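You operate a simulated robot arm through the tools that you are given. There is no shell and no other tool.

You are at the controls of a simulated robot arm. One attempt, no reset.

Task
Cap bays two and three and set each knob by its display.
Fine: Full at 80 %, Empty at 0 %.
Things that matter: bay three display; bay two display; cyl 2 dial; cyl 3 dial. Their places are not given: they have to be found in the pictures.

The check looks at the end state, three seconds after you hand in, the way a careful person would. Anything else that was tipped, shoved, dropped, spilled or broken makes it a failure. A push-on lid holds only when it is set on centred and level and pressed home; a screw cap is set on level and turned clockwise until tight.

Robot
A 6-joint arm with a two-finger gripper, fixed in place. Base frame: the origin is at the foot of the arm, x ahead of it, y to its left, z up. Readings come in mm, rad, newtons and seconds.
Its first joint turns from -2.897 to 2.897 rad. Payload 2.45 kg.
Tool frame: the origin (TCP) lies between the finger pads and is the grasp point; the fingertips stand 20 mm ahead of it; z points along the fingers, y is the line along which they close. The gripper opens to 140 mm. The gripper's body begins 168 mm behind the TCP.
Orientation is that of the tool frame in the base frame, as a unit quaternion [x, y, z, w]. With the fingers straight down and closing along the base's y, the tool's x points along the base's -x, its y along +y and its z along -z.

Tools
- The arm moves only by the tool nudge_tool. Its argument "deltas" is text: rows parted by semicolons, each of 7 numbers parted by spaces: the turn, a rotation vector about the tool's x, y, z in rad, then the shift along the tool's x, y, z in m, then the closure, from 0 (fully open) to 1 (shut). In form: rx ry rz tx ty tz claw; .... A call has 1 to 20 rows; each row shifts and turns the commanded pose from where the row before left it, along the tool's axes as they then stand. Rows are played at 5 a second. More than 50 mm and 0.15 rad between two rows, or a gripper value outside its range, and nothing of the call is played. Where a pose cannot be reached the arm comes as near as it can. A force on the tool above 50 N (or 10 N above the force at the start of the call, whichever is more), or a blocked arm, ends the call early, and 0.2 s more pass. The fingers move at their own pace (about 45 mm/s each) and stop on an object; they squeeze with about 34 N. The grip force told is the motor's: it shows also when the fingers shut on nothing. Time passes only in rows, and 0.2 s behind the last, so rows that do not move let the fingers close. The reply holds the time, the measured pose of the TCP, the force on the tool along the base axes, the opening and the grip force, in the units named above and with some noise, with the torque about the TCP (base axes, N m) and any sound that the robot's microphone picked up, and new pictures: "show" is both (left out), scene, wrist or none.
- Cameras (640 x 400 px; columns grow to the right, rows downward): "scene" is fixed at [399.3, 499.6, 1478.7]; the picture's right is [-0.18, 0.98, 0.00], its down [0.98, 0.18, -0.09] and it looks along [-0.09, -0.02, -1.00] (base axes); focal length 214 px, centre (320, 200). "wrist" rides on the gripper at [78, 11, -209] in the tool frame; the picture's right is [-0.14, 0.99, 0.00], its down [-0.92, -0.13, -0.37] and it looks along [-0.37, -0.05, 0.93] (tool axes); focal length 280 px, centre (320, 200).
- point_at(camera, pixels): there is no depth. For up to 12 entries [column, row, z] of the newest picture of that camera ("zoom" is the newest enlarged one), the place [x, y] in the base frame at which the ray of that pixel passes the height z, good to about 3 mm. No time passes.
- inspect(camera, box): a new picture of the part [left, top, right, bottom] of that camera's present view, enlarged. No time passes.
- sign_off(): hands the job in; it is judged then, once.

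Open the gripper and draw the arm clear of the work before you hand the job in, unless the task says otherwise.

The tools are called as a command line: name --argument value ..., lists and objects as JSON in quotes. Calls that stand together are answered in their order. nudge_tool: Moves the arm, as the interface text tells. Its arguments: {"type":"object","properties":{"deltas":{"type":"string"},"show":{"type":"string","enum":["both","scene","wrist","none"]}},"required":["deltas"]} The other tools are called the same way: point_at (camera, pixels) gives the place at which the rays of pixels pass given heights; inspect (camera, box) takes an enlarged picture of a part of a camera's view; sign_off () hands the job in.

At the start:

```text
t: 0.0
eef_pos: [464.7, 324.3, 1469.1]
tool_rot: [0.0, 1.0, 0.001, 0.001]
force: [-0.6, -0.8, -0.1]
torque: [-0.01, 0.02, -0.03]
opening: 140.2
grasp_force: 0.0
```

scene: 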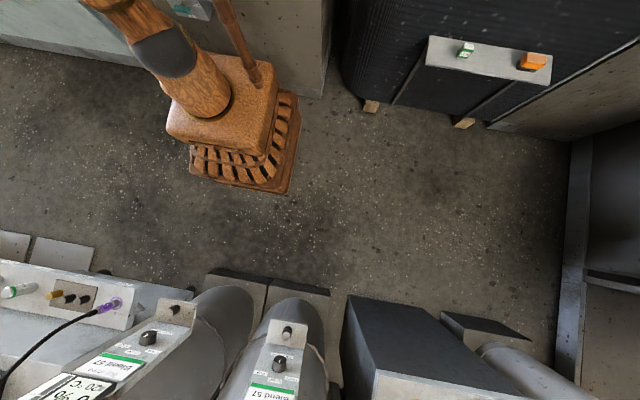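
wrist: 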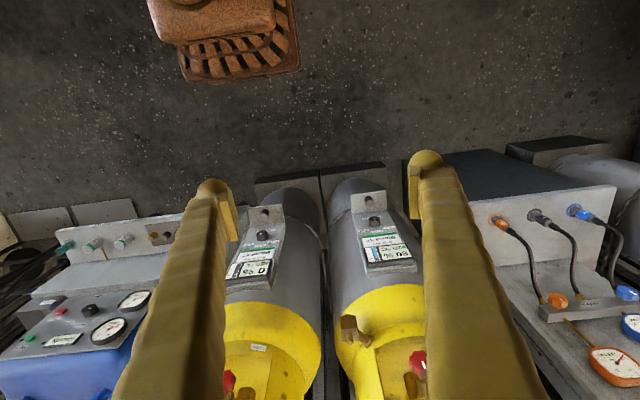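

The wrist view shows two cylinders with displays near (255,262) and (388,245), plus other devices. I'll enlarge these areas in both cameras.

inspect --camera "wrist" --box '[210, 180, 430, 318]'

inspect --camera "scene" --box '[0, 220, 340, 400]'

inspect --camera "wrist" --box '[0, 180, 220, 400]'

inspect --camera "wrist" --box '[440, 180, 640, 400]'

inspect --camera "scene" --box '[340, 0, 640, 190]'

```text
2.90 times, centred on (320, 249) of wrist
```

zoom: 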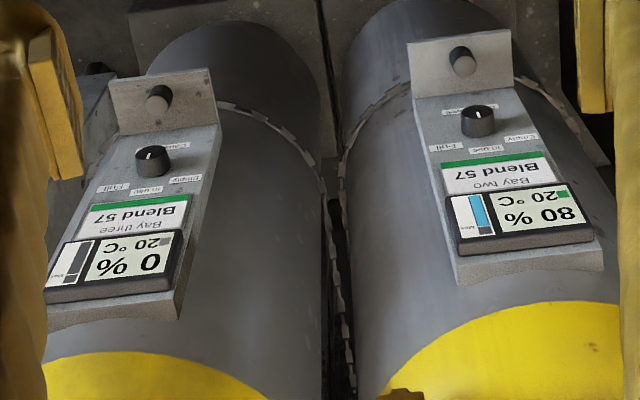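

```text
1.88 times, centred on (170, 310) of scene
```

zoom: 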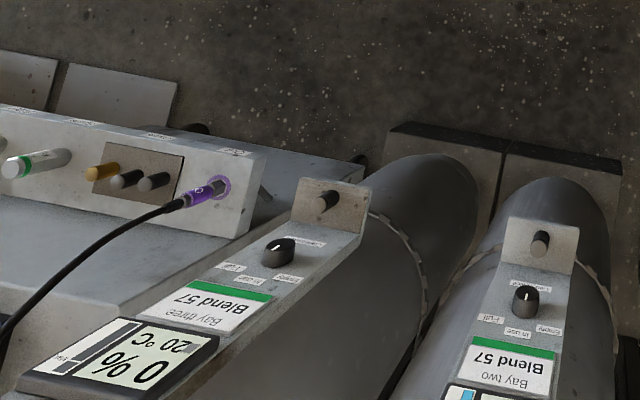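

```text
1.82 times, centred on (110, 290) of wrist
```

zoom: 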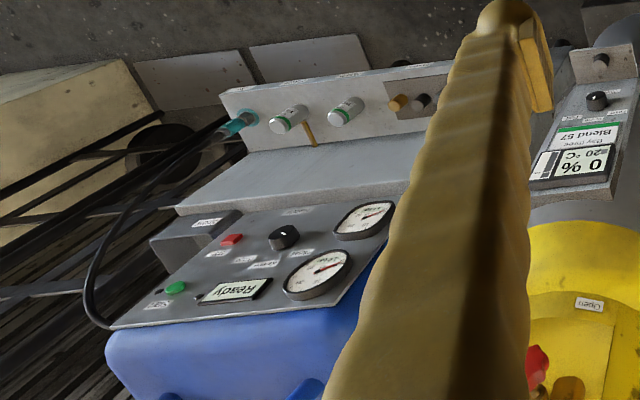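

```text
1.82 times, centred on (540, 290) of wrist
```

zoom: 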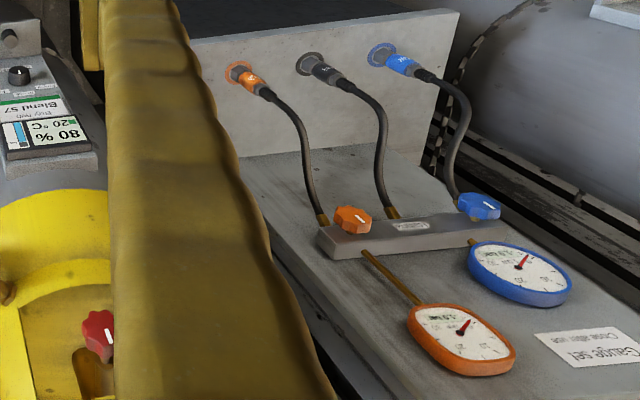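

```text
2.11 times, centred on (490, 95) of scene
```

zoom: 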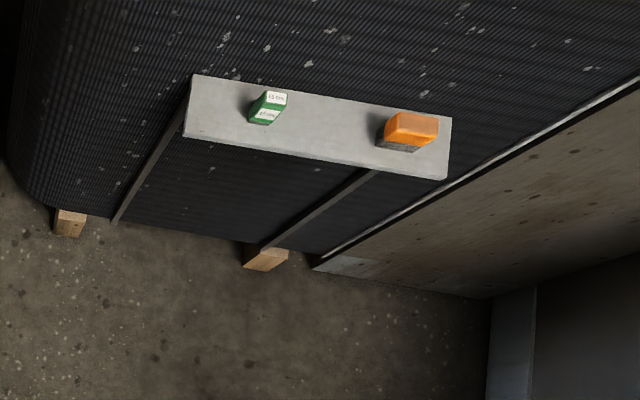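

Two bays: bay three at 0 % (dial wrist≈(263,235), scene≈(148,338)) and bay two at 80 % (dial wrist≈(374,221), scene≈(279,362)). I'll triangulate heights by intersecting the rays from both cameras.

point_at --camera "wrist" --pixels '[[374.5, 221.4, 700], [374.5, 221.4, 900], [374.5, 221.4, 1100], [262.5, 234.5, 700], [262.5, 234.5, 900], [262.5, 234.5, 1100]]'

point_at --camera "scene" --pixels '[[279, 361.6, 700], [279, 361.6, 900], [279, 361.6, 1100], [148, 338, 700], [148, 338, 900], [148, 338, 1100]]'

```text
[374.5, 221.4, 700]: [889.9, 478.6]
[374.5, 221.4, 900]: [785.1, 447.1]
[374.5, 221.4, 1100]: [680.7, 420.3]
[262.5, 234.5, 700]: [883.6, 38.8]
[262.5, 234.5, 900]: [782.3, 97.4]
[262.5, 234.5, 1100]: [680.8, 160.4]
```

```text
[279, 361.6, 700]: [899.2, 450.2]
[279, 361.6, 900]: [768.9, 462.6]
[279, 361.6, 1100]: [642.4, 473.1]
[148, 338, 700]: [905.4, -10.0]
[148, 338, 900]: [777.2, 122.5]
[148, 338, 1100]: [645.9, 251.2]
```

The dials sit near z≈830: bay two at about (830,459), bay three at about (817,80). Next I look for the caps: zoom in on the left bench's upright panel and read the labels.

inspect --camera "scene" --box '[0, 260, 140, 347]'

inspect --camera "scene" --box '[100, 280, 220, 400]'

inspect --camera "scene" --box '[220, 290, 340, 400]'

inspect --camera "wrist" --box '[40, 210, 200, 310]'

inspect --camera "wrist" --box '[210, 290, 440, 400]'

inspect --camera "scene" --box '[420, 30, 560, 90]'

inspect --camera "scene" --box '[150, 0, 340, 120]'

```text
4.57 times, centred on (70, 304) of scene
```

zoom: 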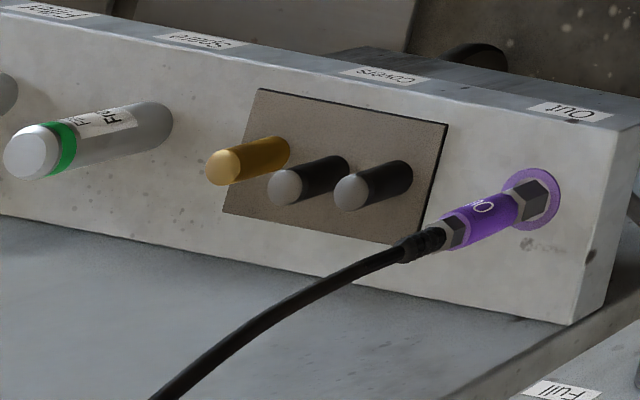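

```text
3.33 times, centred on (160, 340) of scene
```

zoom: 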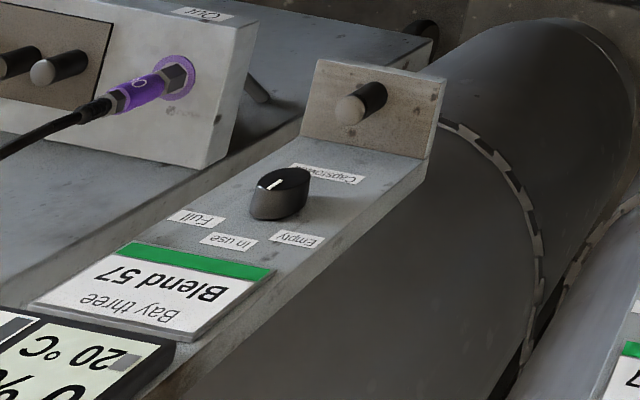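

```text
3.64 times, centred on (280, 345) of scene
```

zoom: 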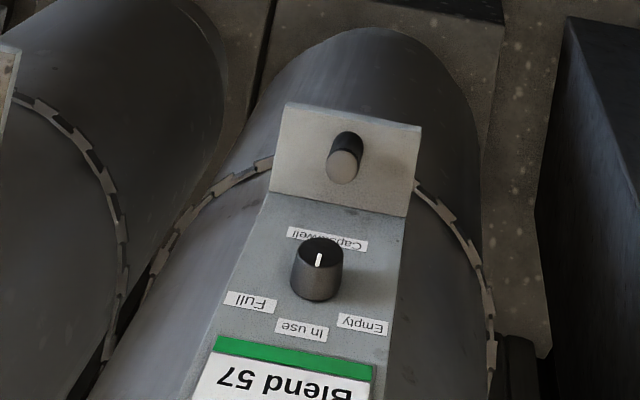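

```text
4.00 times, centred on (120, 260) of wrist
```

zoom: 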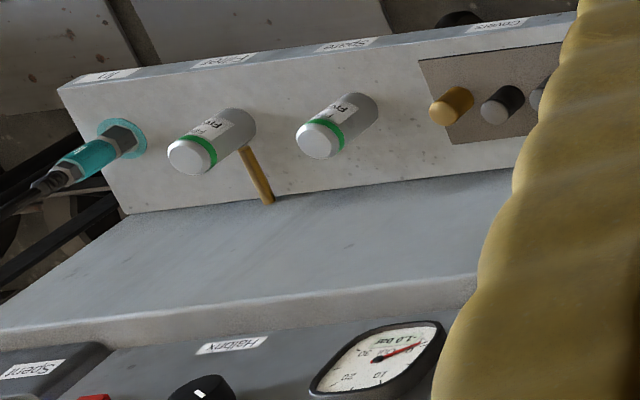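

```text
2.78 times, centred on (325, 345) of wrist
```

zoom: 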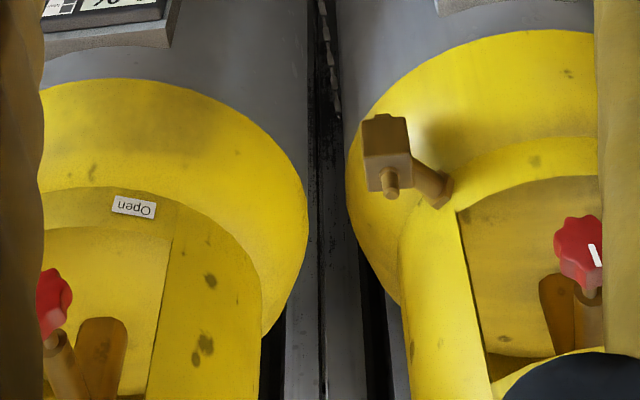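

```text
4.57 times, centred on (490, 60) of scene
```

zoom: 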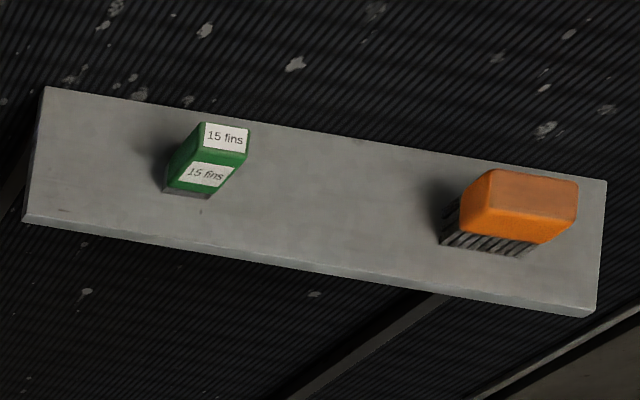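

```text
3.33 times, centred on (245, 60) of scene
```

zoom: 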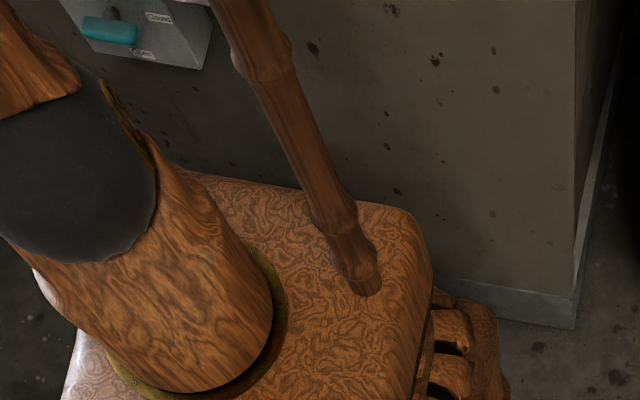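

Each bay's panel has a dial plus an upright bracket with a black grey-tipped piece on a peg (a cap, apparently, label unreadable "Caps…"), and the cylinder heads carry brass valves in yellow guards. I move the arm forward at the same height for a closer view.

nudge_tool --deltas "0 0 0 -0.04 0 0 0; 0 0 0 -0.05 0 0 0; 0 0 0 -0.05 0 0 0; 0 0 0 -0.05 0 0 0; 0 0 0 -0.03 0 0 0"

```text
t: 1.2
eef_pos: [684.3, 322.9, 1469.9]
tool_rot: [0.0, 1.0, 0.0, 0.0]
force: [0.1, 0.1, 0.7]
torque: [0.03, -0.04, -0.04]
opening: 140.1
grasp_force: 0.0
```

scene: 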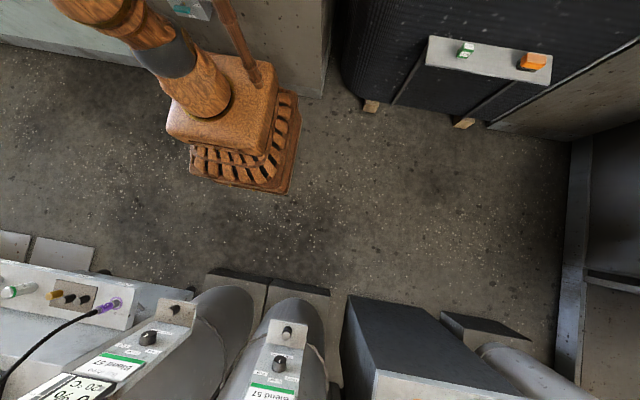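
wrist: 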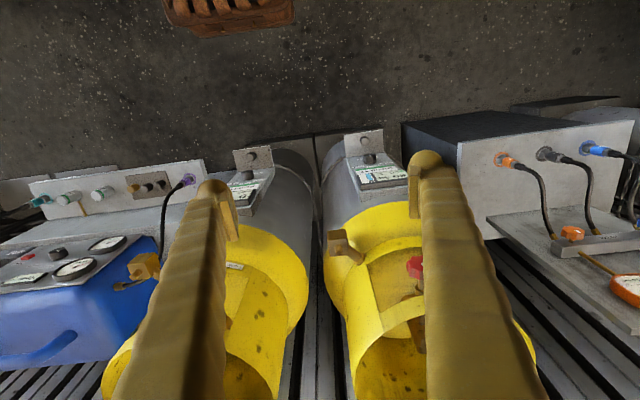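

Now brass outlets show on the left side of each cylinder: at (345,245) for bay two and (143,268) for bay three. Enlarging these.

inspect --camera "wrist" --box '[310, 210, 430, 290]'

inspect --camera "wrist" --box '[90, 230, 190, 300]'

inspect --camera "wrist" --box '[320, 120, 430, 200]'

inspect --camera "wrist" --box '[210, 140, 300, 210]'

inspect --camera "wrist" --box '[200, 220, 320, 400]'

inspect --camera "wrist" --box '[330, 220, 450, 400]'

```text
5.00 times, centred on (370, 250) of wrist
```

zoom: 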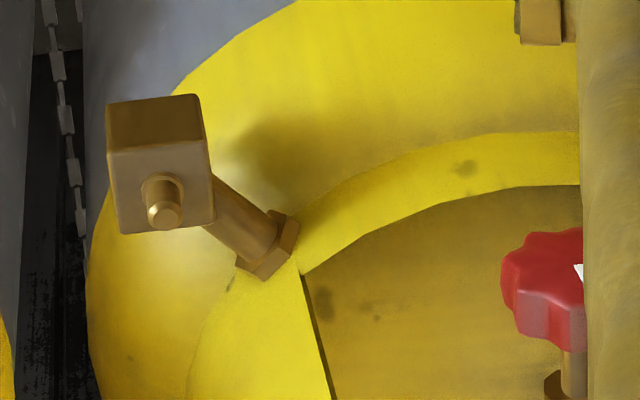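

```text
5.71 times, centred on (140, 265) of wrist
```

zoom: 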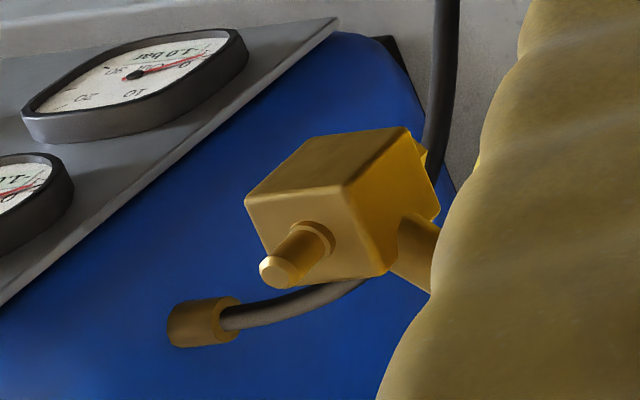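

```text
5.00 times, centred on (375, 160) of wrist
```

zoom: 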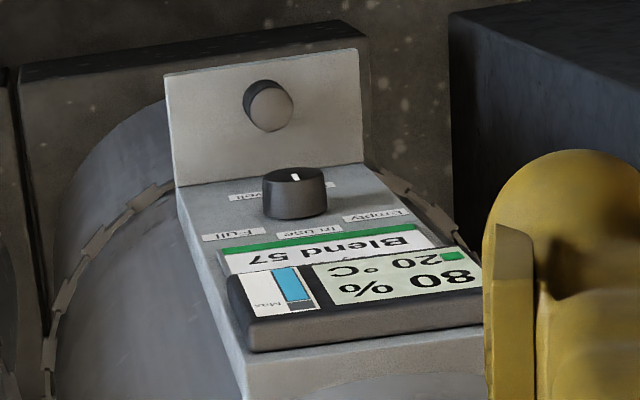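

```text
5.71 times, centred on (255, 175) of wrist
```

zoom: 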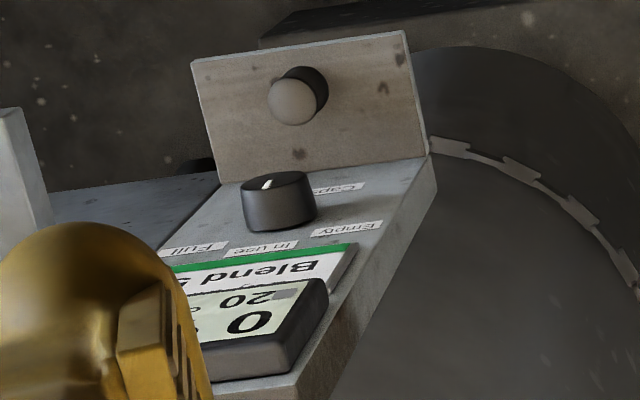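

```text
2.22 times, centred on (260, 310) of wrist
```

zoom: 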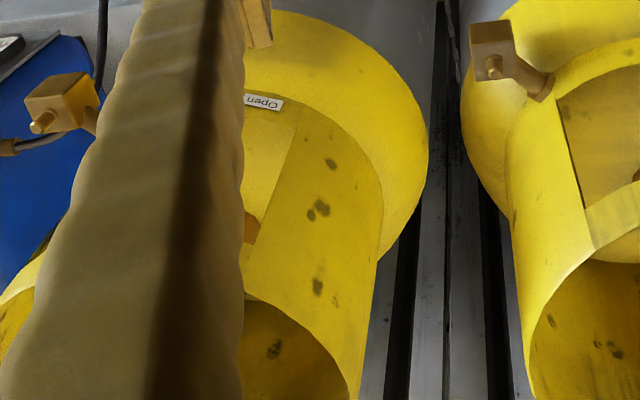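

```text
2.22 times, centred on (390, 310) of wrist
```

zoom: 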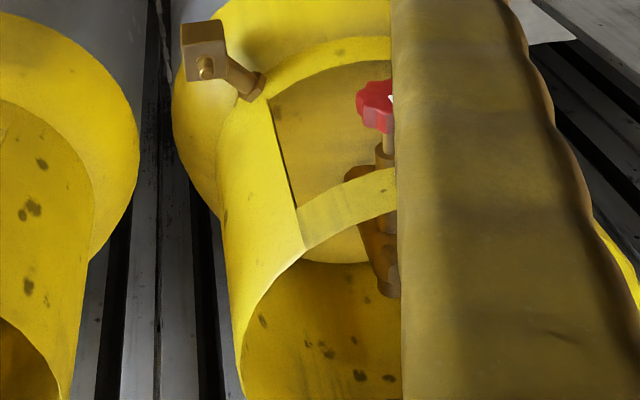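

The brass block outlets have a small nipple facing +x. I'll shift +y so bay two lies between the fingers to see its valve, bracket label and cap.

nudge_tool --deltas "0 0 0 0 0.04 0 0; 0 0 0 0 0.05 0 0; 0 0 0 0 0.05 0 0; 0 0 0 0 0.02 0 0; 0 0 0 0 0 0 0" --show "wrist"

```text
t: 2.4
eef_pos: [686.2, 484.0, 1469.6]
tool_rot: [0.0, 1.0, 0.001, 0.001]
force: [-0.9, 0.8, -0.3]
torque: [-0.04, -0.04, 0.04]
opening: 140.1
grasp_force: 0.0
```

wrist: 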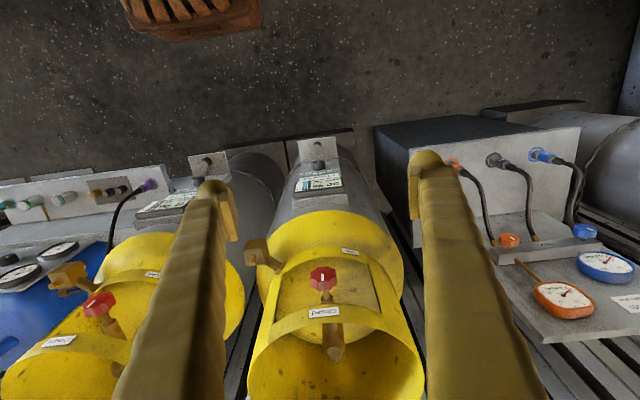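

inspect --camera "wrist" --box '[240, 200, 420, 380]'

inspect --camera "wrist" --box '[270, 125, 370, 205]'

inspect --camera "wrist" --box '[0, 220, 200, 400]'

inspect --camera "wrist" --box '[230, 220, 310, 280]'

inspect --camera "wrist" --box '[120, 140, 240, 220]'

```text
2.22 times, centred on (330, 290) of wrist
```

zoom: 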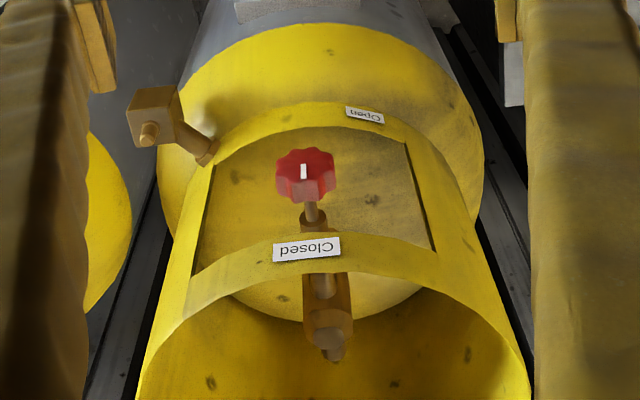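

```text
5.00 times, centred on (320, 165) of wrist
```

zoom: 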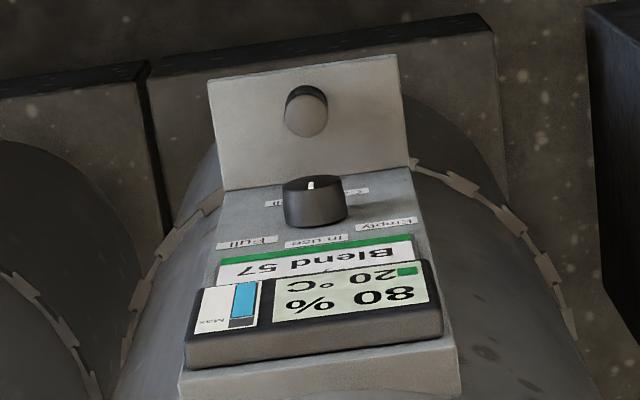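

```text
2.22 times, centred on (100, 310) of wrist
```

zoom: 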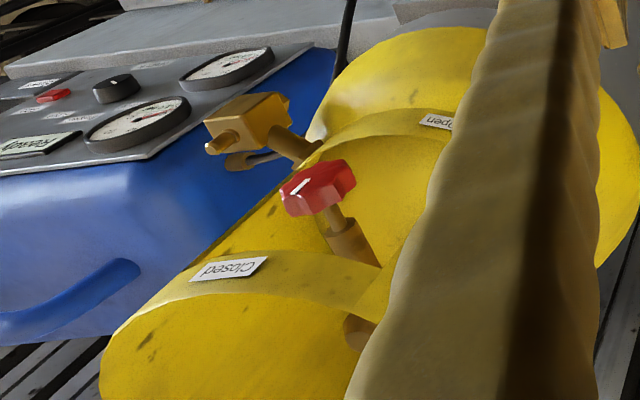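

```text
6.67 times, centred on (270, 250) of wrist
```

zoom: 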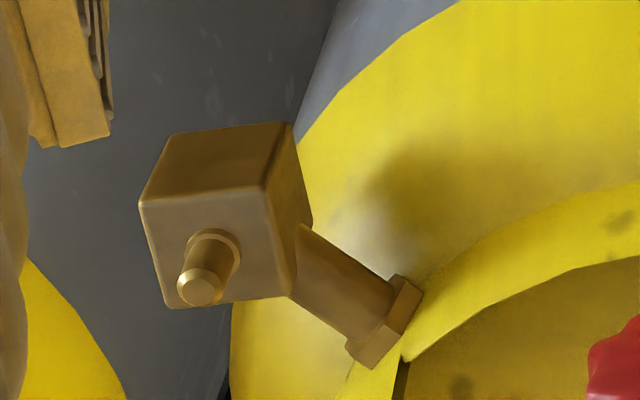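

```text
5.00 times, centred on (180, 180) of wrist
```

zoom: 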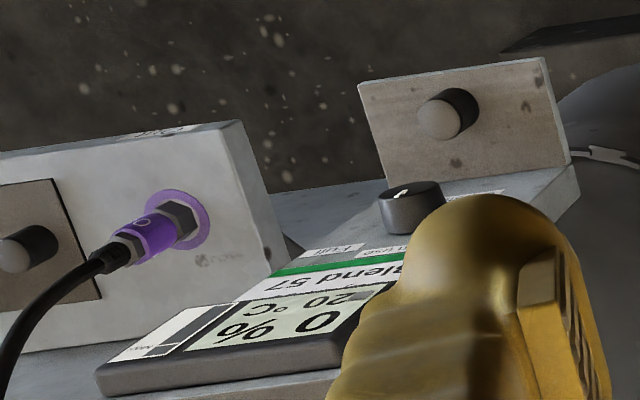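

The caps appear to be the black grey-tipped pieces on the brackets. I descend behind bay two's bracket (free floor space below) for a close view of bracket, label and dial.

nudge_tool --deltas "0 0 0 0.01 -0.01 0.04 0; 0 0 0 0.01 -0.01 0.045 0; 0 0 0 0.01 0 0.045 0; 0 0 0 0 0 0.05 0; 0 0 0 0 0 0.05 0; 0 0 0 0 0 0.05 0; 0 0 0 0 0 0.05 0; 0 0 0 0 0 0.03 0; 0 0 0 0 0 0 0"

```text
t: 4.4
eef_pos: [654.3, 463.8, 1108.8]
tool_rot: [0.0, 1.0, 0.0, 0.0]
force: [-0.3, -0.9, -0.3]
torque: [-0.02, -0.01, -0.03]
opening: 140.1
grasp_force: 0.0
```

scene: 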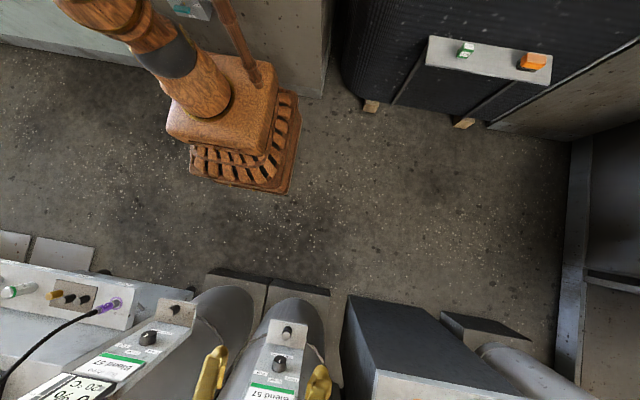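
wrist: 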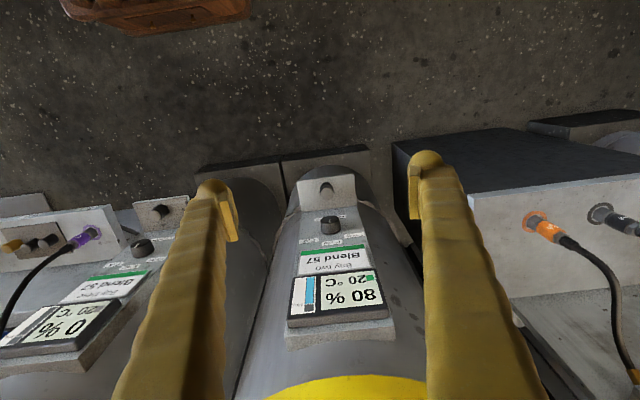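

inspect --camera "wrist" --box '[270, 165, 400, 265]'

inspect --camera "wrist" --box '[290, 170, 360, 225]'

inspect --camera "wrist" --box '[0, 190, 200, 310]'

point_at --camera "wrist" --pixels '[[330, 226, 700], [330, 226, 800], [330, 226, 900], [327, 190, 700], [327, 190, 800], [327, 190, 900]]'

point_at --camera "scene" --pixels '[[279, 363, 700], [279, 363, 800], [279, 363, 900], [287, 333, 700], [287, 333, 800], [287, 333, 900]]'

```text
4.00 times, centred on (335, 215) of wrist
```

zoom: 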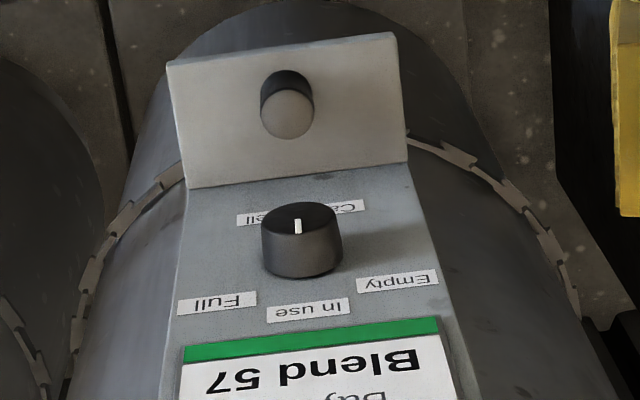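

```text
7.27 times, centred on (325, 198) of wrist
```

zoom: 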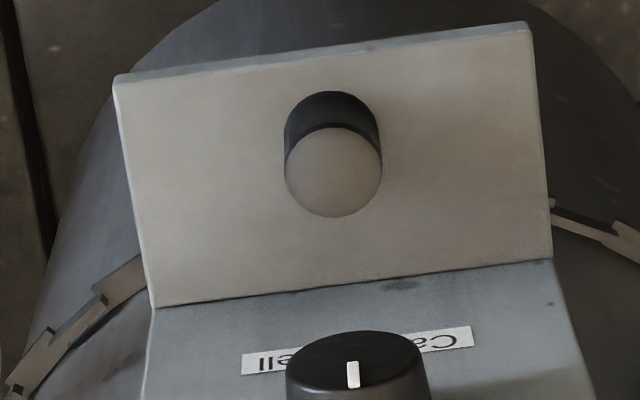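

```text
3.20 times, centred on (100, 250) of wrist
```

zoom: 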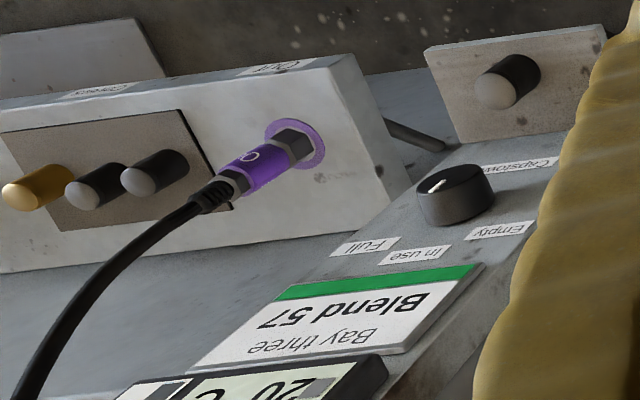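

```text
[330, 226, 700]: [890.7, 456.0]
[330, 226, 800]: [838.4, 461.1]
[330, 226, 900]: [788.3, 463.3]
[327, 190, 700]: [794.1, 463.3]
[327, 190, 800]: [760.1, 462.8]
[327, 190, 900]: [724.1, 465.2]
```

```text
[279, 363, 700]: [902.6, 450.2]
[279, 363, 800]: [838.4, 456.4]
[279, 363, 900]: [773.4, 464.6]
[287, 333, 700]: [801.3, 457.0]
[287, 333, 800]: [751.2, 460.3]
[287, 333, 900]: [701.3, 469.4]
```

Triangulating across views: the display sits at z≈1000–1064, dial at z≈826, cap shelf z≈735, all at x≈800–840, and the nipples up at z≈1200. So the cylinders stand upright with panels facing the robot, nipples and caps point up. I back off and pitch the tool forward to view the panels head on.

nudge_tool --deltas "0 0 0 0.03 -0.03 0 0; 0 0 0 0.04 -0.04 0 0; 0 0 0 0.03 -0.04 0 0; 0 0 0 0 -0.04 0 0; 0 -0.1 0 0 -0.03 0 0; 0 -0.15 0 0 0 0 0; 0 -0.15 0 0 0 0 0; 0 -0.15 0 0 0 0 0; 0 -0.15 0 0 0 0 0; 0 0 0 0 0 0 0"

```text
refused: row 2 steps farther than a row can; nothing moved
```

nudge_tool --deltas "0 0 0 0.03 -0.03 0 0; 0 0 0 0.03 -0.035 0 0; 0 0 0 0.03 -0.035 0 0; 0 0 0 0.01 -0.04 0 0; 0 -0.1 0 0 -0.04 0 0; 0 -0.15 0 0 0 0 0; 0 -0.15 0 0 0 0 0; 0 -0.15 0 0 0 0 0; 0 -0.15 0 0 0 0 0; 0 0 0 0 0 0 0"

```text
t: 6.6
eef_pos: [554.2, 283.3, 1110.3]
tool_rot: [0.0, 0.939, 0.0, 0.343]
force: [-0.5, 0.2, -0.2]
torque: [0.01, -0.02, 0.0]
opening: 140.5
grasp_force: 0.1
```

scene: 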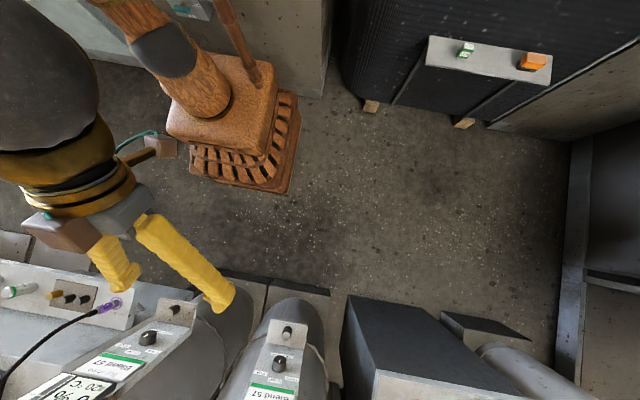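
wrist: 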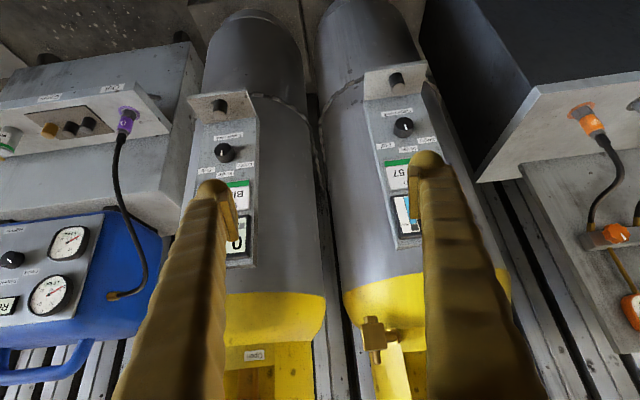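

Confirmed: cylinders upright (picture is upside down). Caps on shelves at (221,105), (397,79); dials at (224,152), (404,127). Enlarging.

inspect --camera "wrist" --box '[180, 80, 270, 180]'

inspect --camera "wrist" --box '[350, 55, 450, 155]'

inspect --camera "wrist" --box '[340, 290, 440, 390]'

inspect --camera "wrist" --box '[0, 80, 160, 180]'

inspect --camera "wrist" --box '[60, 220, 340, 400]'

```text
4.00 times, centred on (225, 130) of wrist
```

zoom: 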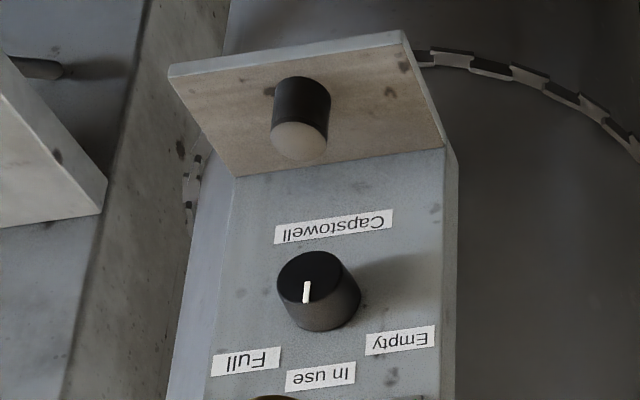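

```text
4.00 times, centred on (400, 105) of wrist
```

zoom: 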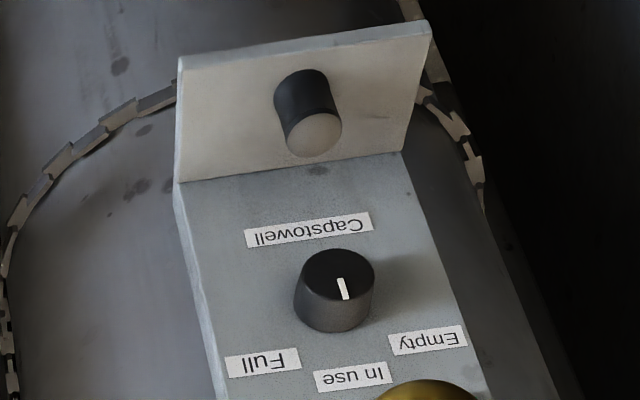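

```text
4.00 times, centred on (390, 340) of wrist
```

zoom: 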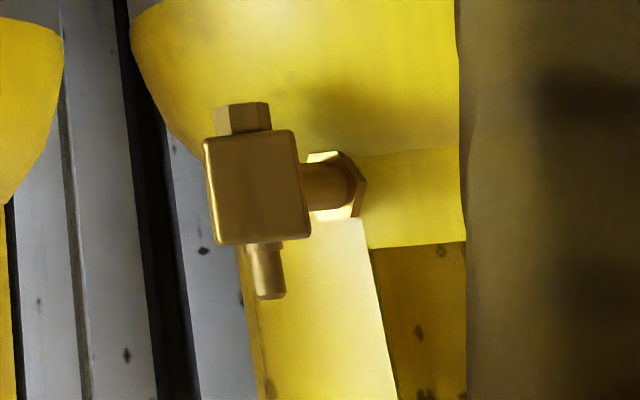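

```text
4.00 times, centred on (80, 130) of wrist
```

zoom: 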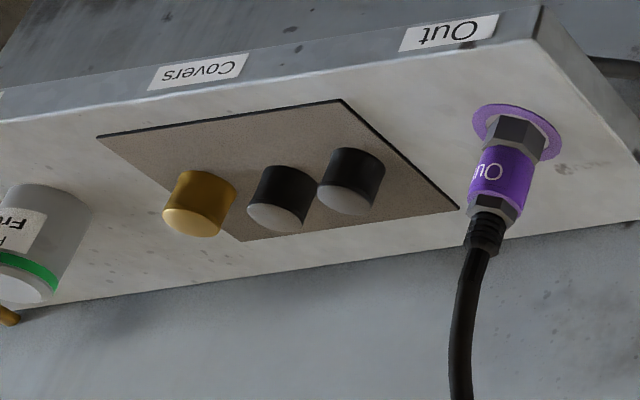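

```text
2.22 times, centred on (200, 310) of wrist
```

zoom: 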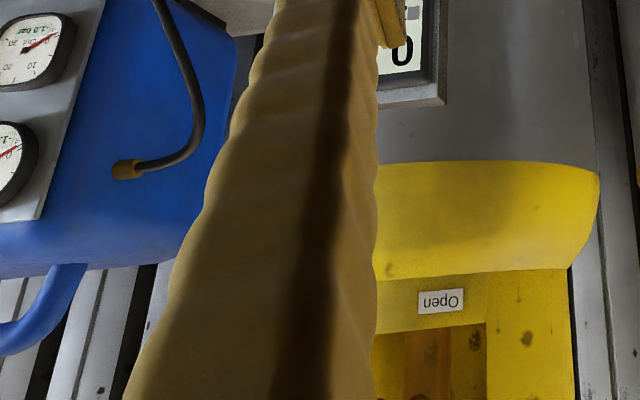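

Labels read clearly: dial labels "Empty / In use / Full" above the knob, cap shelf marked "Capstowell", each with a black cap; brass block has an upright nipple. I pitch the tool to horizontal and go down in front of bay two's knob.

nudge_tool --deltas "0 -0.15 0 0 0 0 0; 0 -0.15 0 0 0 0 0; 0 -0.15 0 0 0 0 0; 0 -0.15 0 0 0 0 0; 0 -0.15 0 0 0 0 0; 0 -0.121 0 0 0 0 0; 0 0 0 0.03 0.03 0 0; 0 0 0 0.035 0.03 0 0; 0 0 0 0.04 0.025 0 0; 0 0 0 0.04 0.025 0 0; 0 0 0 0.04 0.025 0 0; 0 0 0 0.04 0.025 0 0; 0 0 0 0.03 0.017 0 0; 0 0 0 0 0 0 0"

```text
t: 9.6
eef_pos: [600.8, 530.2, 917.4]
tool_rot: [-0.002, 0.709, -0.005, 0.705]
force: [-0.8, -0.7, -0.9]
torque: [-0.01, -0.03, 0.0]
opening: 140.0
grasp_force: 0.0
out of reach, approached as far as the arm can: row 4, 5, 6, 12, 13
```

scene: 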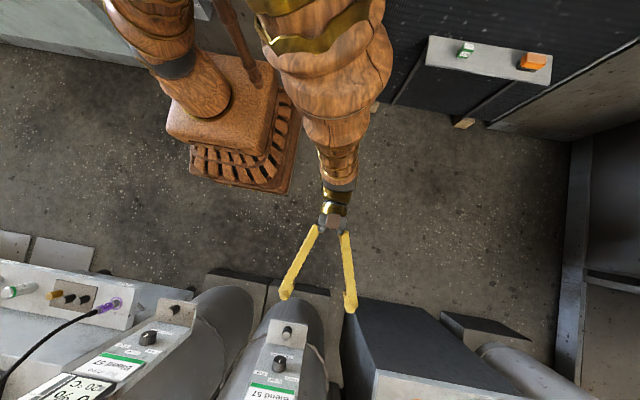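
wrist: 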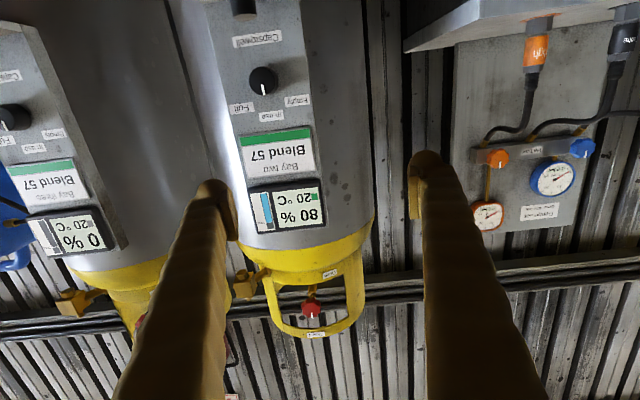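

Now I have a head-on (upside-down) view: bay two 80 % with the dial at (263,80), bay three 0 % with the dial at (12,118). Enlarging both to read the knob marks.

inspect --camera "wrist" --box '[220, 30, 320, 130]'

inspect --camera "wrist" --box '[0, 60, 100, 160]'

inspect --camera "wrist" --box '[220, 170, 360, 270]'

inspect --camera "wrist" --box '[0, 150, 140, 260]'

inspect --camera "wrist" --box '[40, 250, 120, 330]'

inspect --camera "wrist" --box '[220, 250, 370, 350]'

```text
4.00 times, centred on (270, 80) of wrist
```

zoom: 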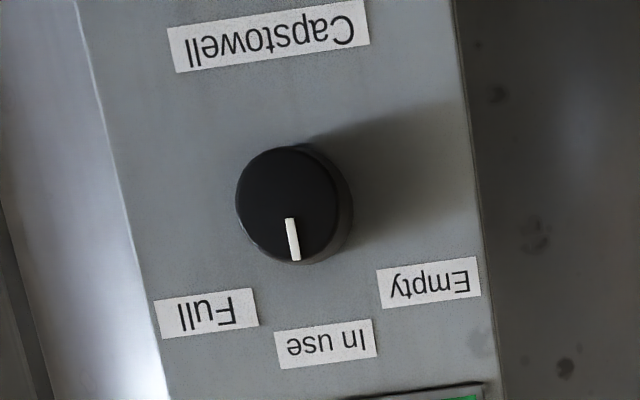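

```text
4.00 times, centred on (50, 110) of wrist
```

zoom: 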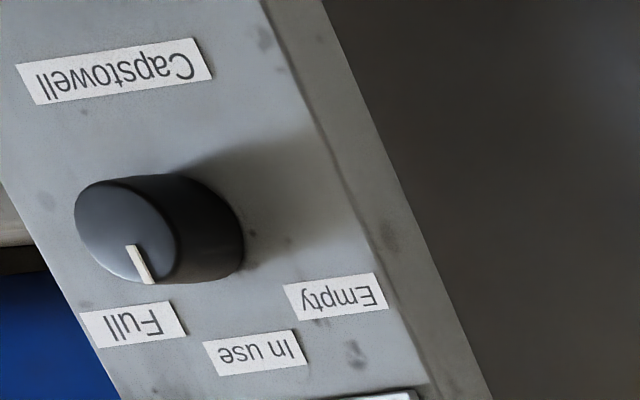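

```text
4.00 times, centred on (290, 220) of wrist
```

zoom: 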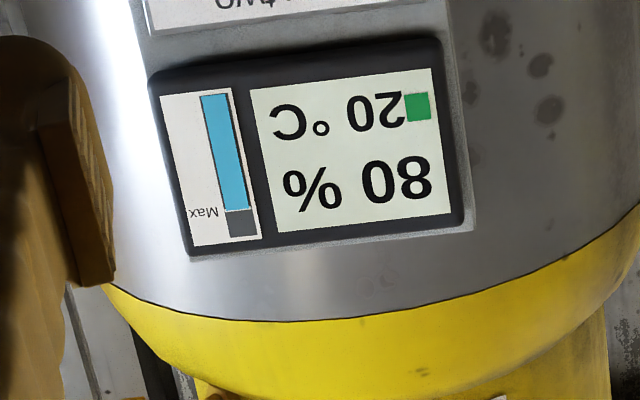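

```text
3.64 times, centred on (70, 205) of wrist
```

zoom: 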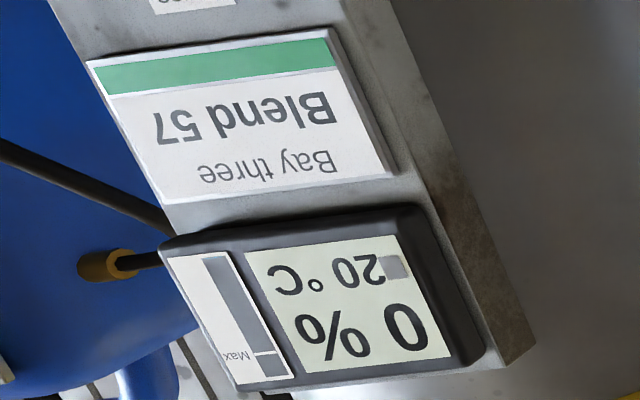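

```text
5.00 times, centred on (80, 290) of wrist
```

zoom: 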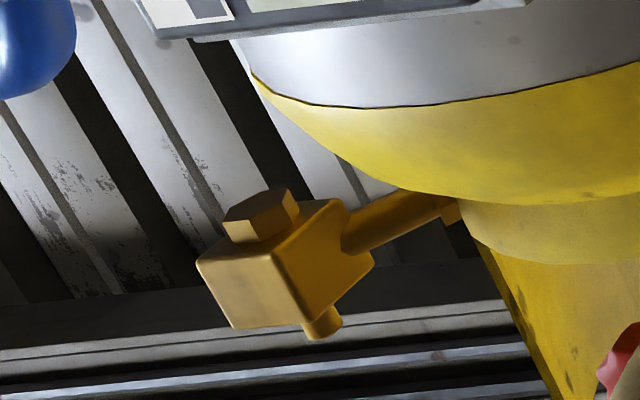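

```text
4.00 times, centred on (295, 300) of wrist
```

zoom: 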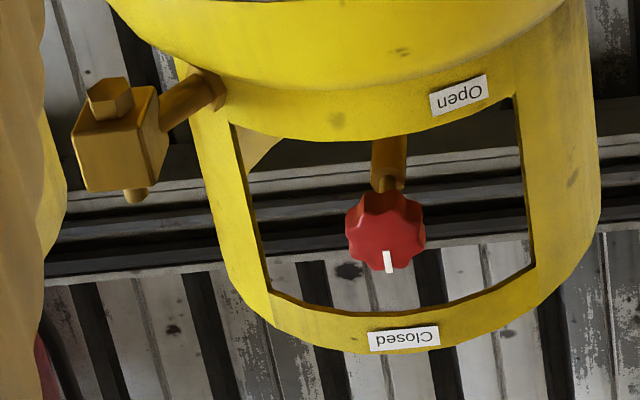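

Both knobs point near "In use"; bay two (80 %) must go to Full (clockwise seen from the front) and bay three (0 %) to Empty (counter-clockwise). Handwheels already point to Closed. I test a small forward motion to see where the commanded pose stands after the out-of-reach rows.

nudge_tool --deltas "0 0 0 0 0 0.03 0; 0 0 0 0 0 0 0" --show "wrist"

```text
t: 10.2
eef_pos: [630.6, 530.0, 918.2]
tool_rot: [0.001, 0.706, 0.0, 0.708]
force: [0.9, -0.3, -0.3]
torque: [0.01, -0.01, 0.01]
opening: 140.0
grasp_force: 0.0
```

wrist: 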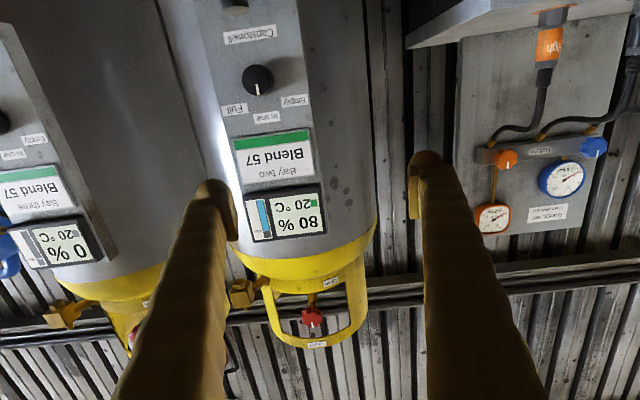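

The command restarts from the measured pose. I line up with knob two (estimated (≈820, 461, 821)), stopping at x≈690.

nudge_tool --deltas "0 0 0 0.03 -0.03 0 0; 0 0 0 0.035 -0.025 0.01 0; 0 0 0 0.031 -0.014 0.025 0; 0 0 0 0 0 0.025 0; 0 0 0 0 0 0 0"

```text
t: 11.4
eef_pos: [719.2, 514.2, 881.7]
tool_rot: [-0.002, 0.708, -0.004, 0.706]
force: [-0.1, 1.0, -0.6]
torque: [0.02, -0.01, 0.01]
opening: 140.2
grasp_force: 0.1
out of reach, approached as far as the arm can: row 1, 2, 3
```

scene: 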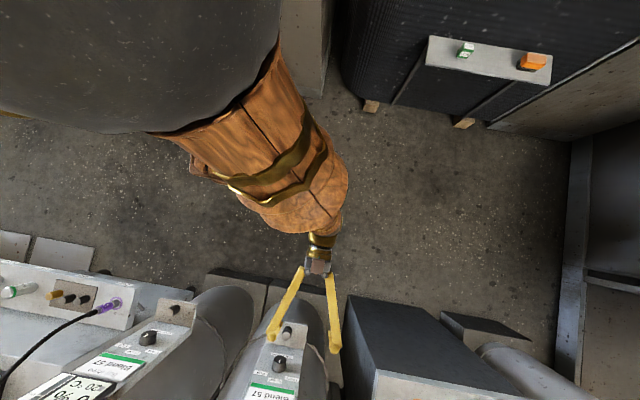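
wrist: 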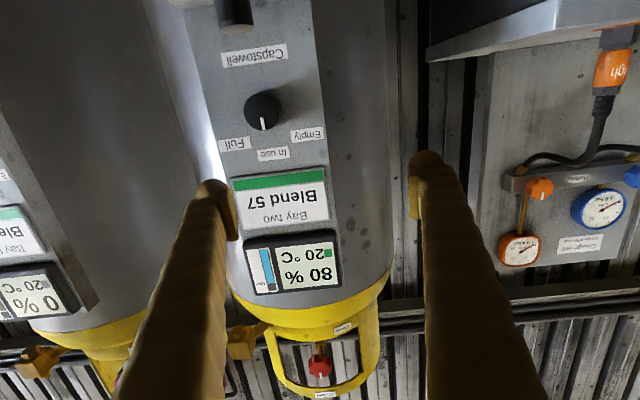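

nudge_tool --deltas "0 0 0 0.02 -0.02 0 0; 0 0 0 0.02 -0.02 0 0; 0 0 0 0.02 -0.013 0 0; 0 0 0 0 0 0 0"

```text
t: 12.4
eef_pos: [745.7, 502.1, 864.6]
tool_rot: [-0.004, 0.71, -0.01, 0.704]
force: [0.1, 0.7, -0.1]
torque: [0.01, 0.01, -0.01]
opening: 140.1
grasp_force: 0.2
out of reach, approached as far as the arm can: row 1, 2, 3
```

scene: 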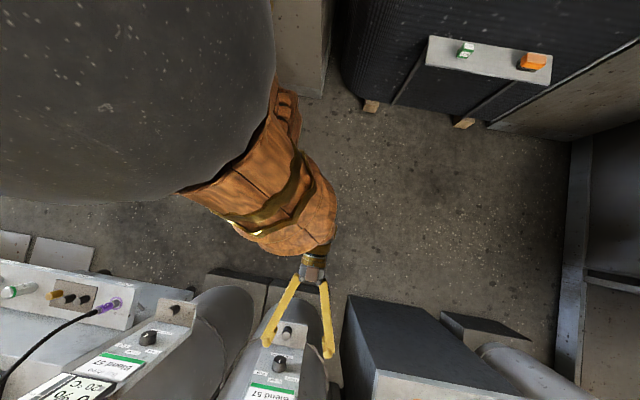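
wrist: 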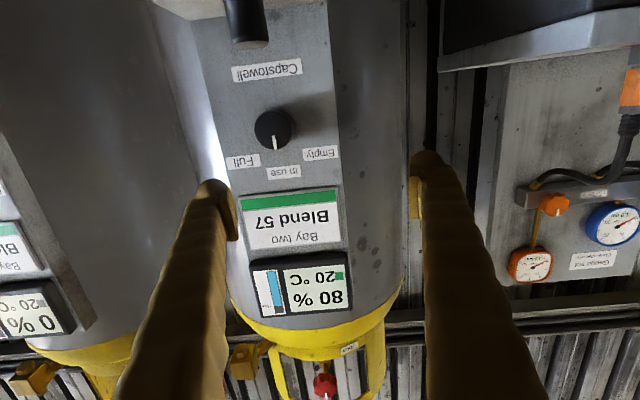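

The fully horizontal tool runs into a reach limit here. I ease the pitch back by 0.4 rad and line up in front of knob two (estimated front centre ≈ (830,458,818)).

nudge_tool --deltas "0 0.1 0 0 0 0 0; 0 0.15 0 0 0 0 0; 0 0.15 0 0 0 0 0; 0 0 0 0.005 -0.014 0.018 0; 0 0 0 0.005 -0.014 0.018 0; 0 0 0 0.005 -0.014 0.018 0; 0 0 0 0 0 0 0"

```text
t: 14.0
eef_pos: [789.5, 460.0, 830.3]
tool_rot: [0.0, 0.834, 0.0, 0.552]
force: [0.3, -0.3, 0.2]
torque: [-0.01, -0.01, 0.0]
opening: 140.0
grasp_force: 0.0
```

scene: 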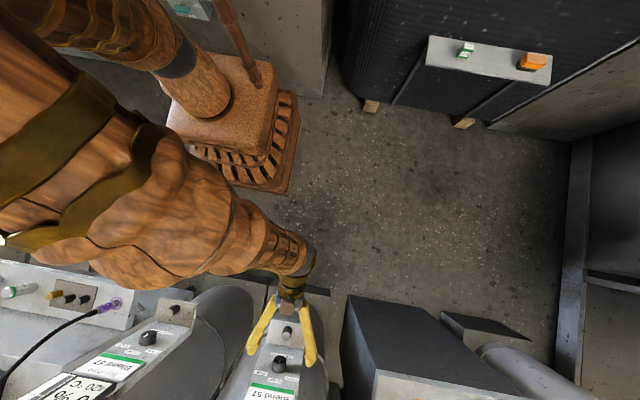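
wrist: 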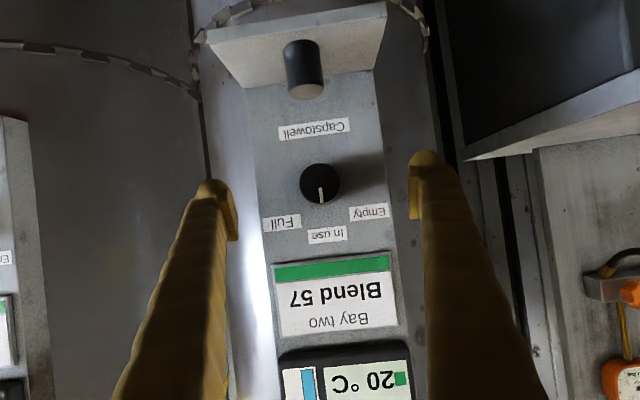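

Aligned as commanded; knob two at (320,183), cap two at (304,70). I enlarge both for precise measurement.

inspect --camera "wrist" --box '[260, 130, 400, 250]'

inspect --camera "wrist" --box '[200, 0, 400, 125]'

```text
3.33 times, centred on (330, 190) of wrist
```

zoom: 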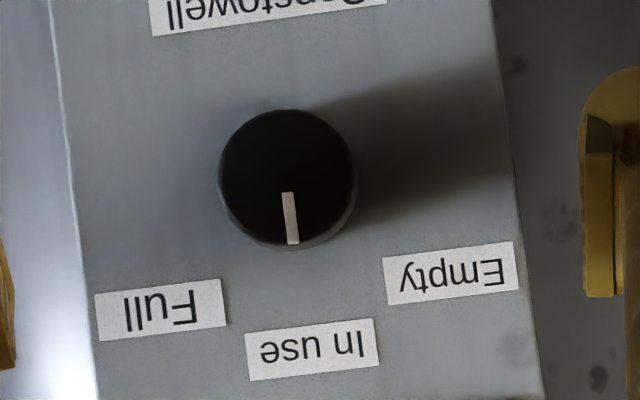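

```text
3.20 times, centred on (300, 62) of wrist
```

zoom: 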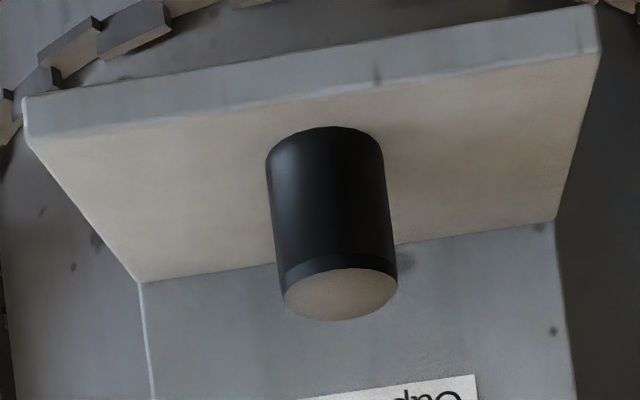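

Knob two: face ≈(819,460.4,819), Ø37, panel at x≈844, its mark straight at In use. I move in so the fingertips straddle it and close.

nudge_tool --deltas "0 0 0 -0.0043 0.0004 0.0237 0; 0 0 0 0 0 0 0; 0 0 0 0 0 0 0.5; 0 0 0 0 0 0 0.6; 0 0 0 0 0 0 0.6; 0 0 0 0 0 0 0.7; 0 0 0 0 0 0 0.7; 0 0 0 0 0 0 0.7; 0 0 0 0 0 0 0.7"

```text
t: 16.0
eef_pos: [813.3, 459.1, 824.6]
tool_rot: [0.0, 0.834, 0.001, 0.552]
force: [0.1, 0.1, 0.5]
torque: [0.01, 0.01, 0.0]
opening: 41.8
grasp_force: 0.2
```

scene: 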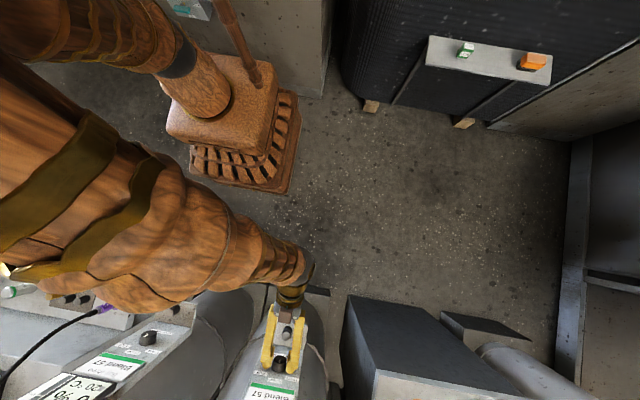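
wrist: 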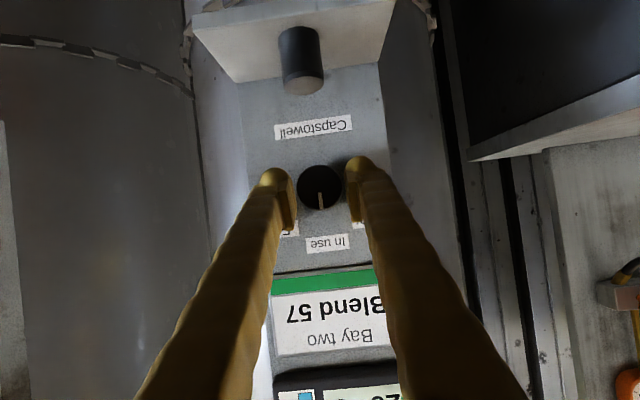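

The fingers straddle the knob evenly (pads at cols 297 and 347, knob 298–342). Closing to grip.

nudge_tool --deltas "0 0 0 0 0 0 0.75; 0 0 0 0 0 0 1; 0 0 0 0 0 0 1; 0 0 0 0 0 0 1" --show "wrist"

inspect --camera "wrist" --box '[260, 140, 380, 260]'

```text
t: 17.0
eef_pos: [812.3, 460.0, 824.9]
tool_rot: [0.001, 0.833, -0.001, 0.553]
force: [0.9, -2.8, 0.1]
torque: [-0.03, 0.02, -0.01]
opening: 36.4
grasp_force: 44.7
```

wrist: 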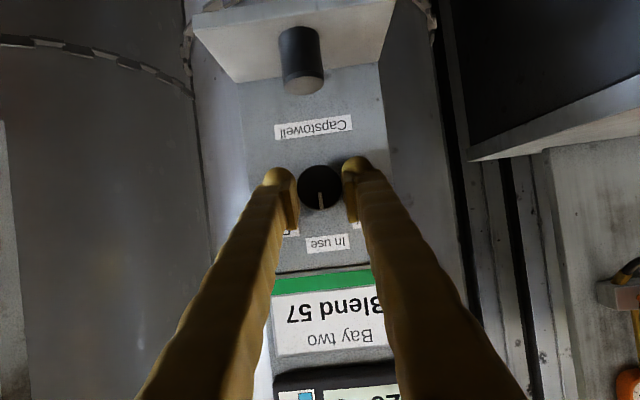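

```text
3.33 times, centred on (320, 200) of wrist
```

zoom: 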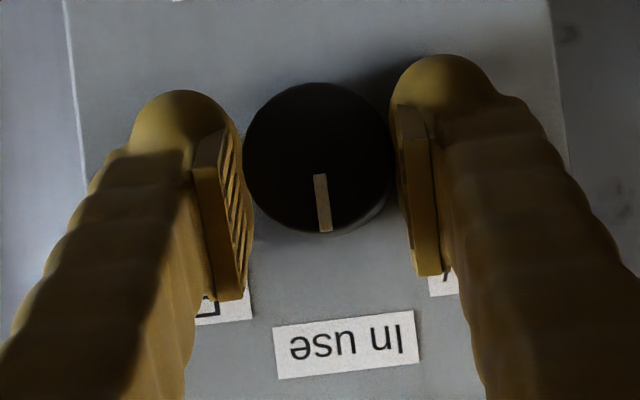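

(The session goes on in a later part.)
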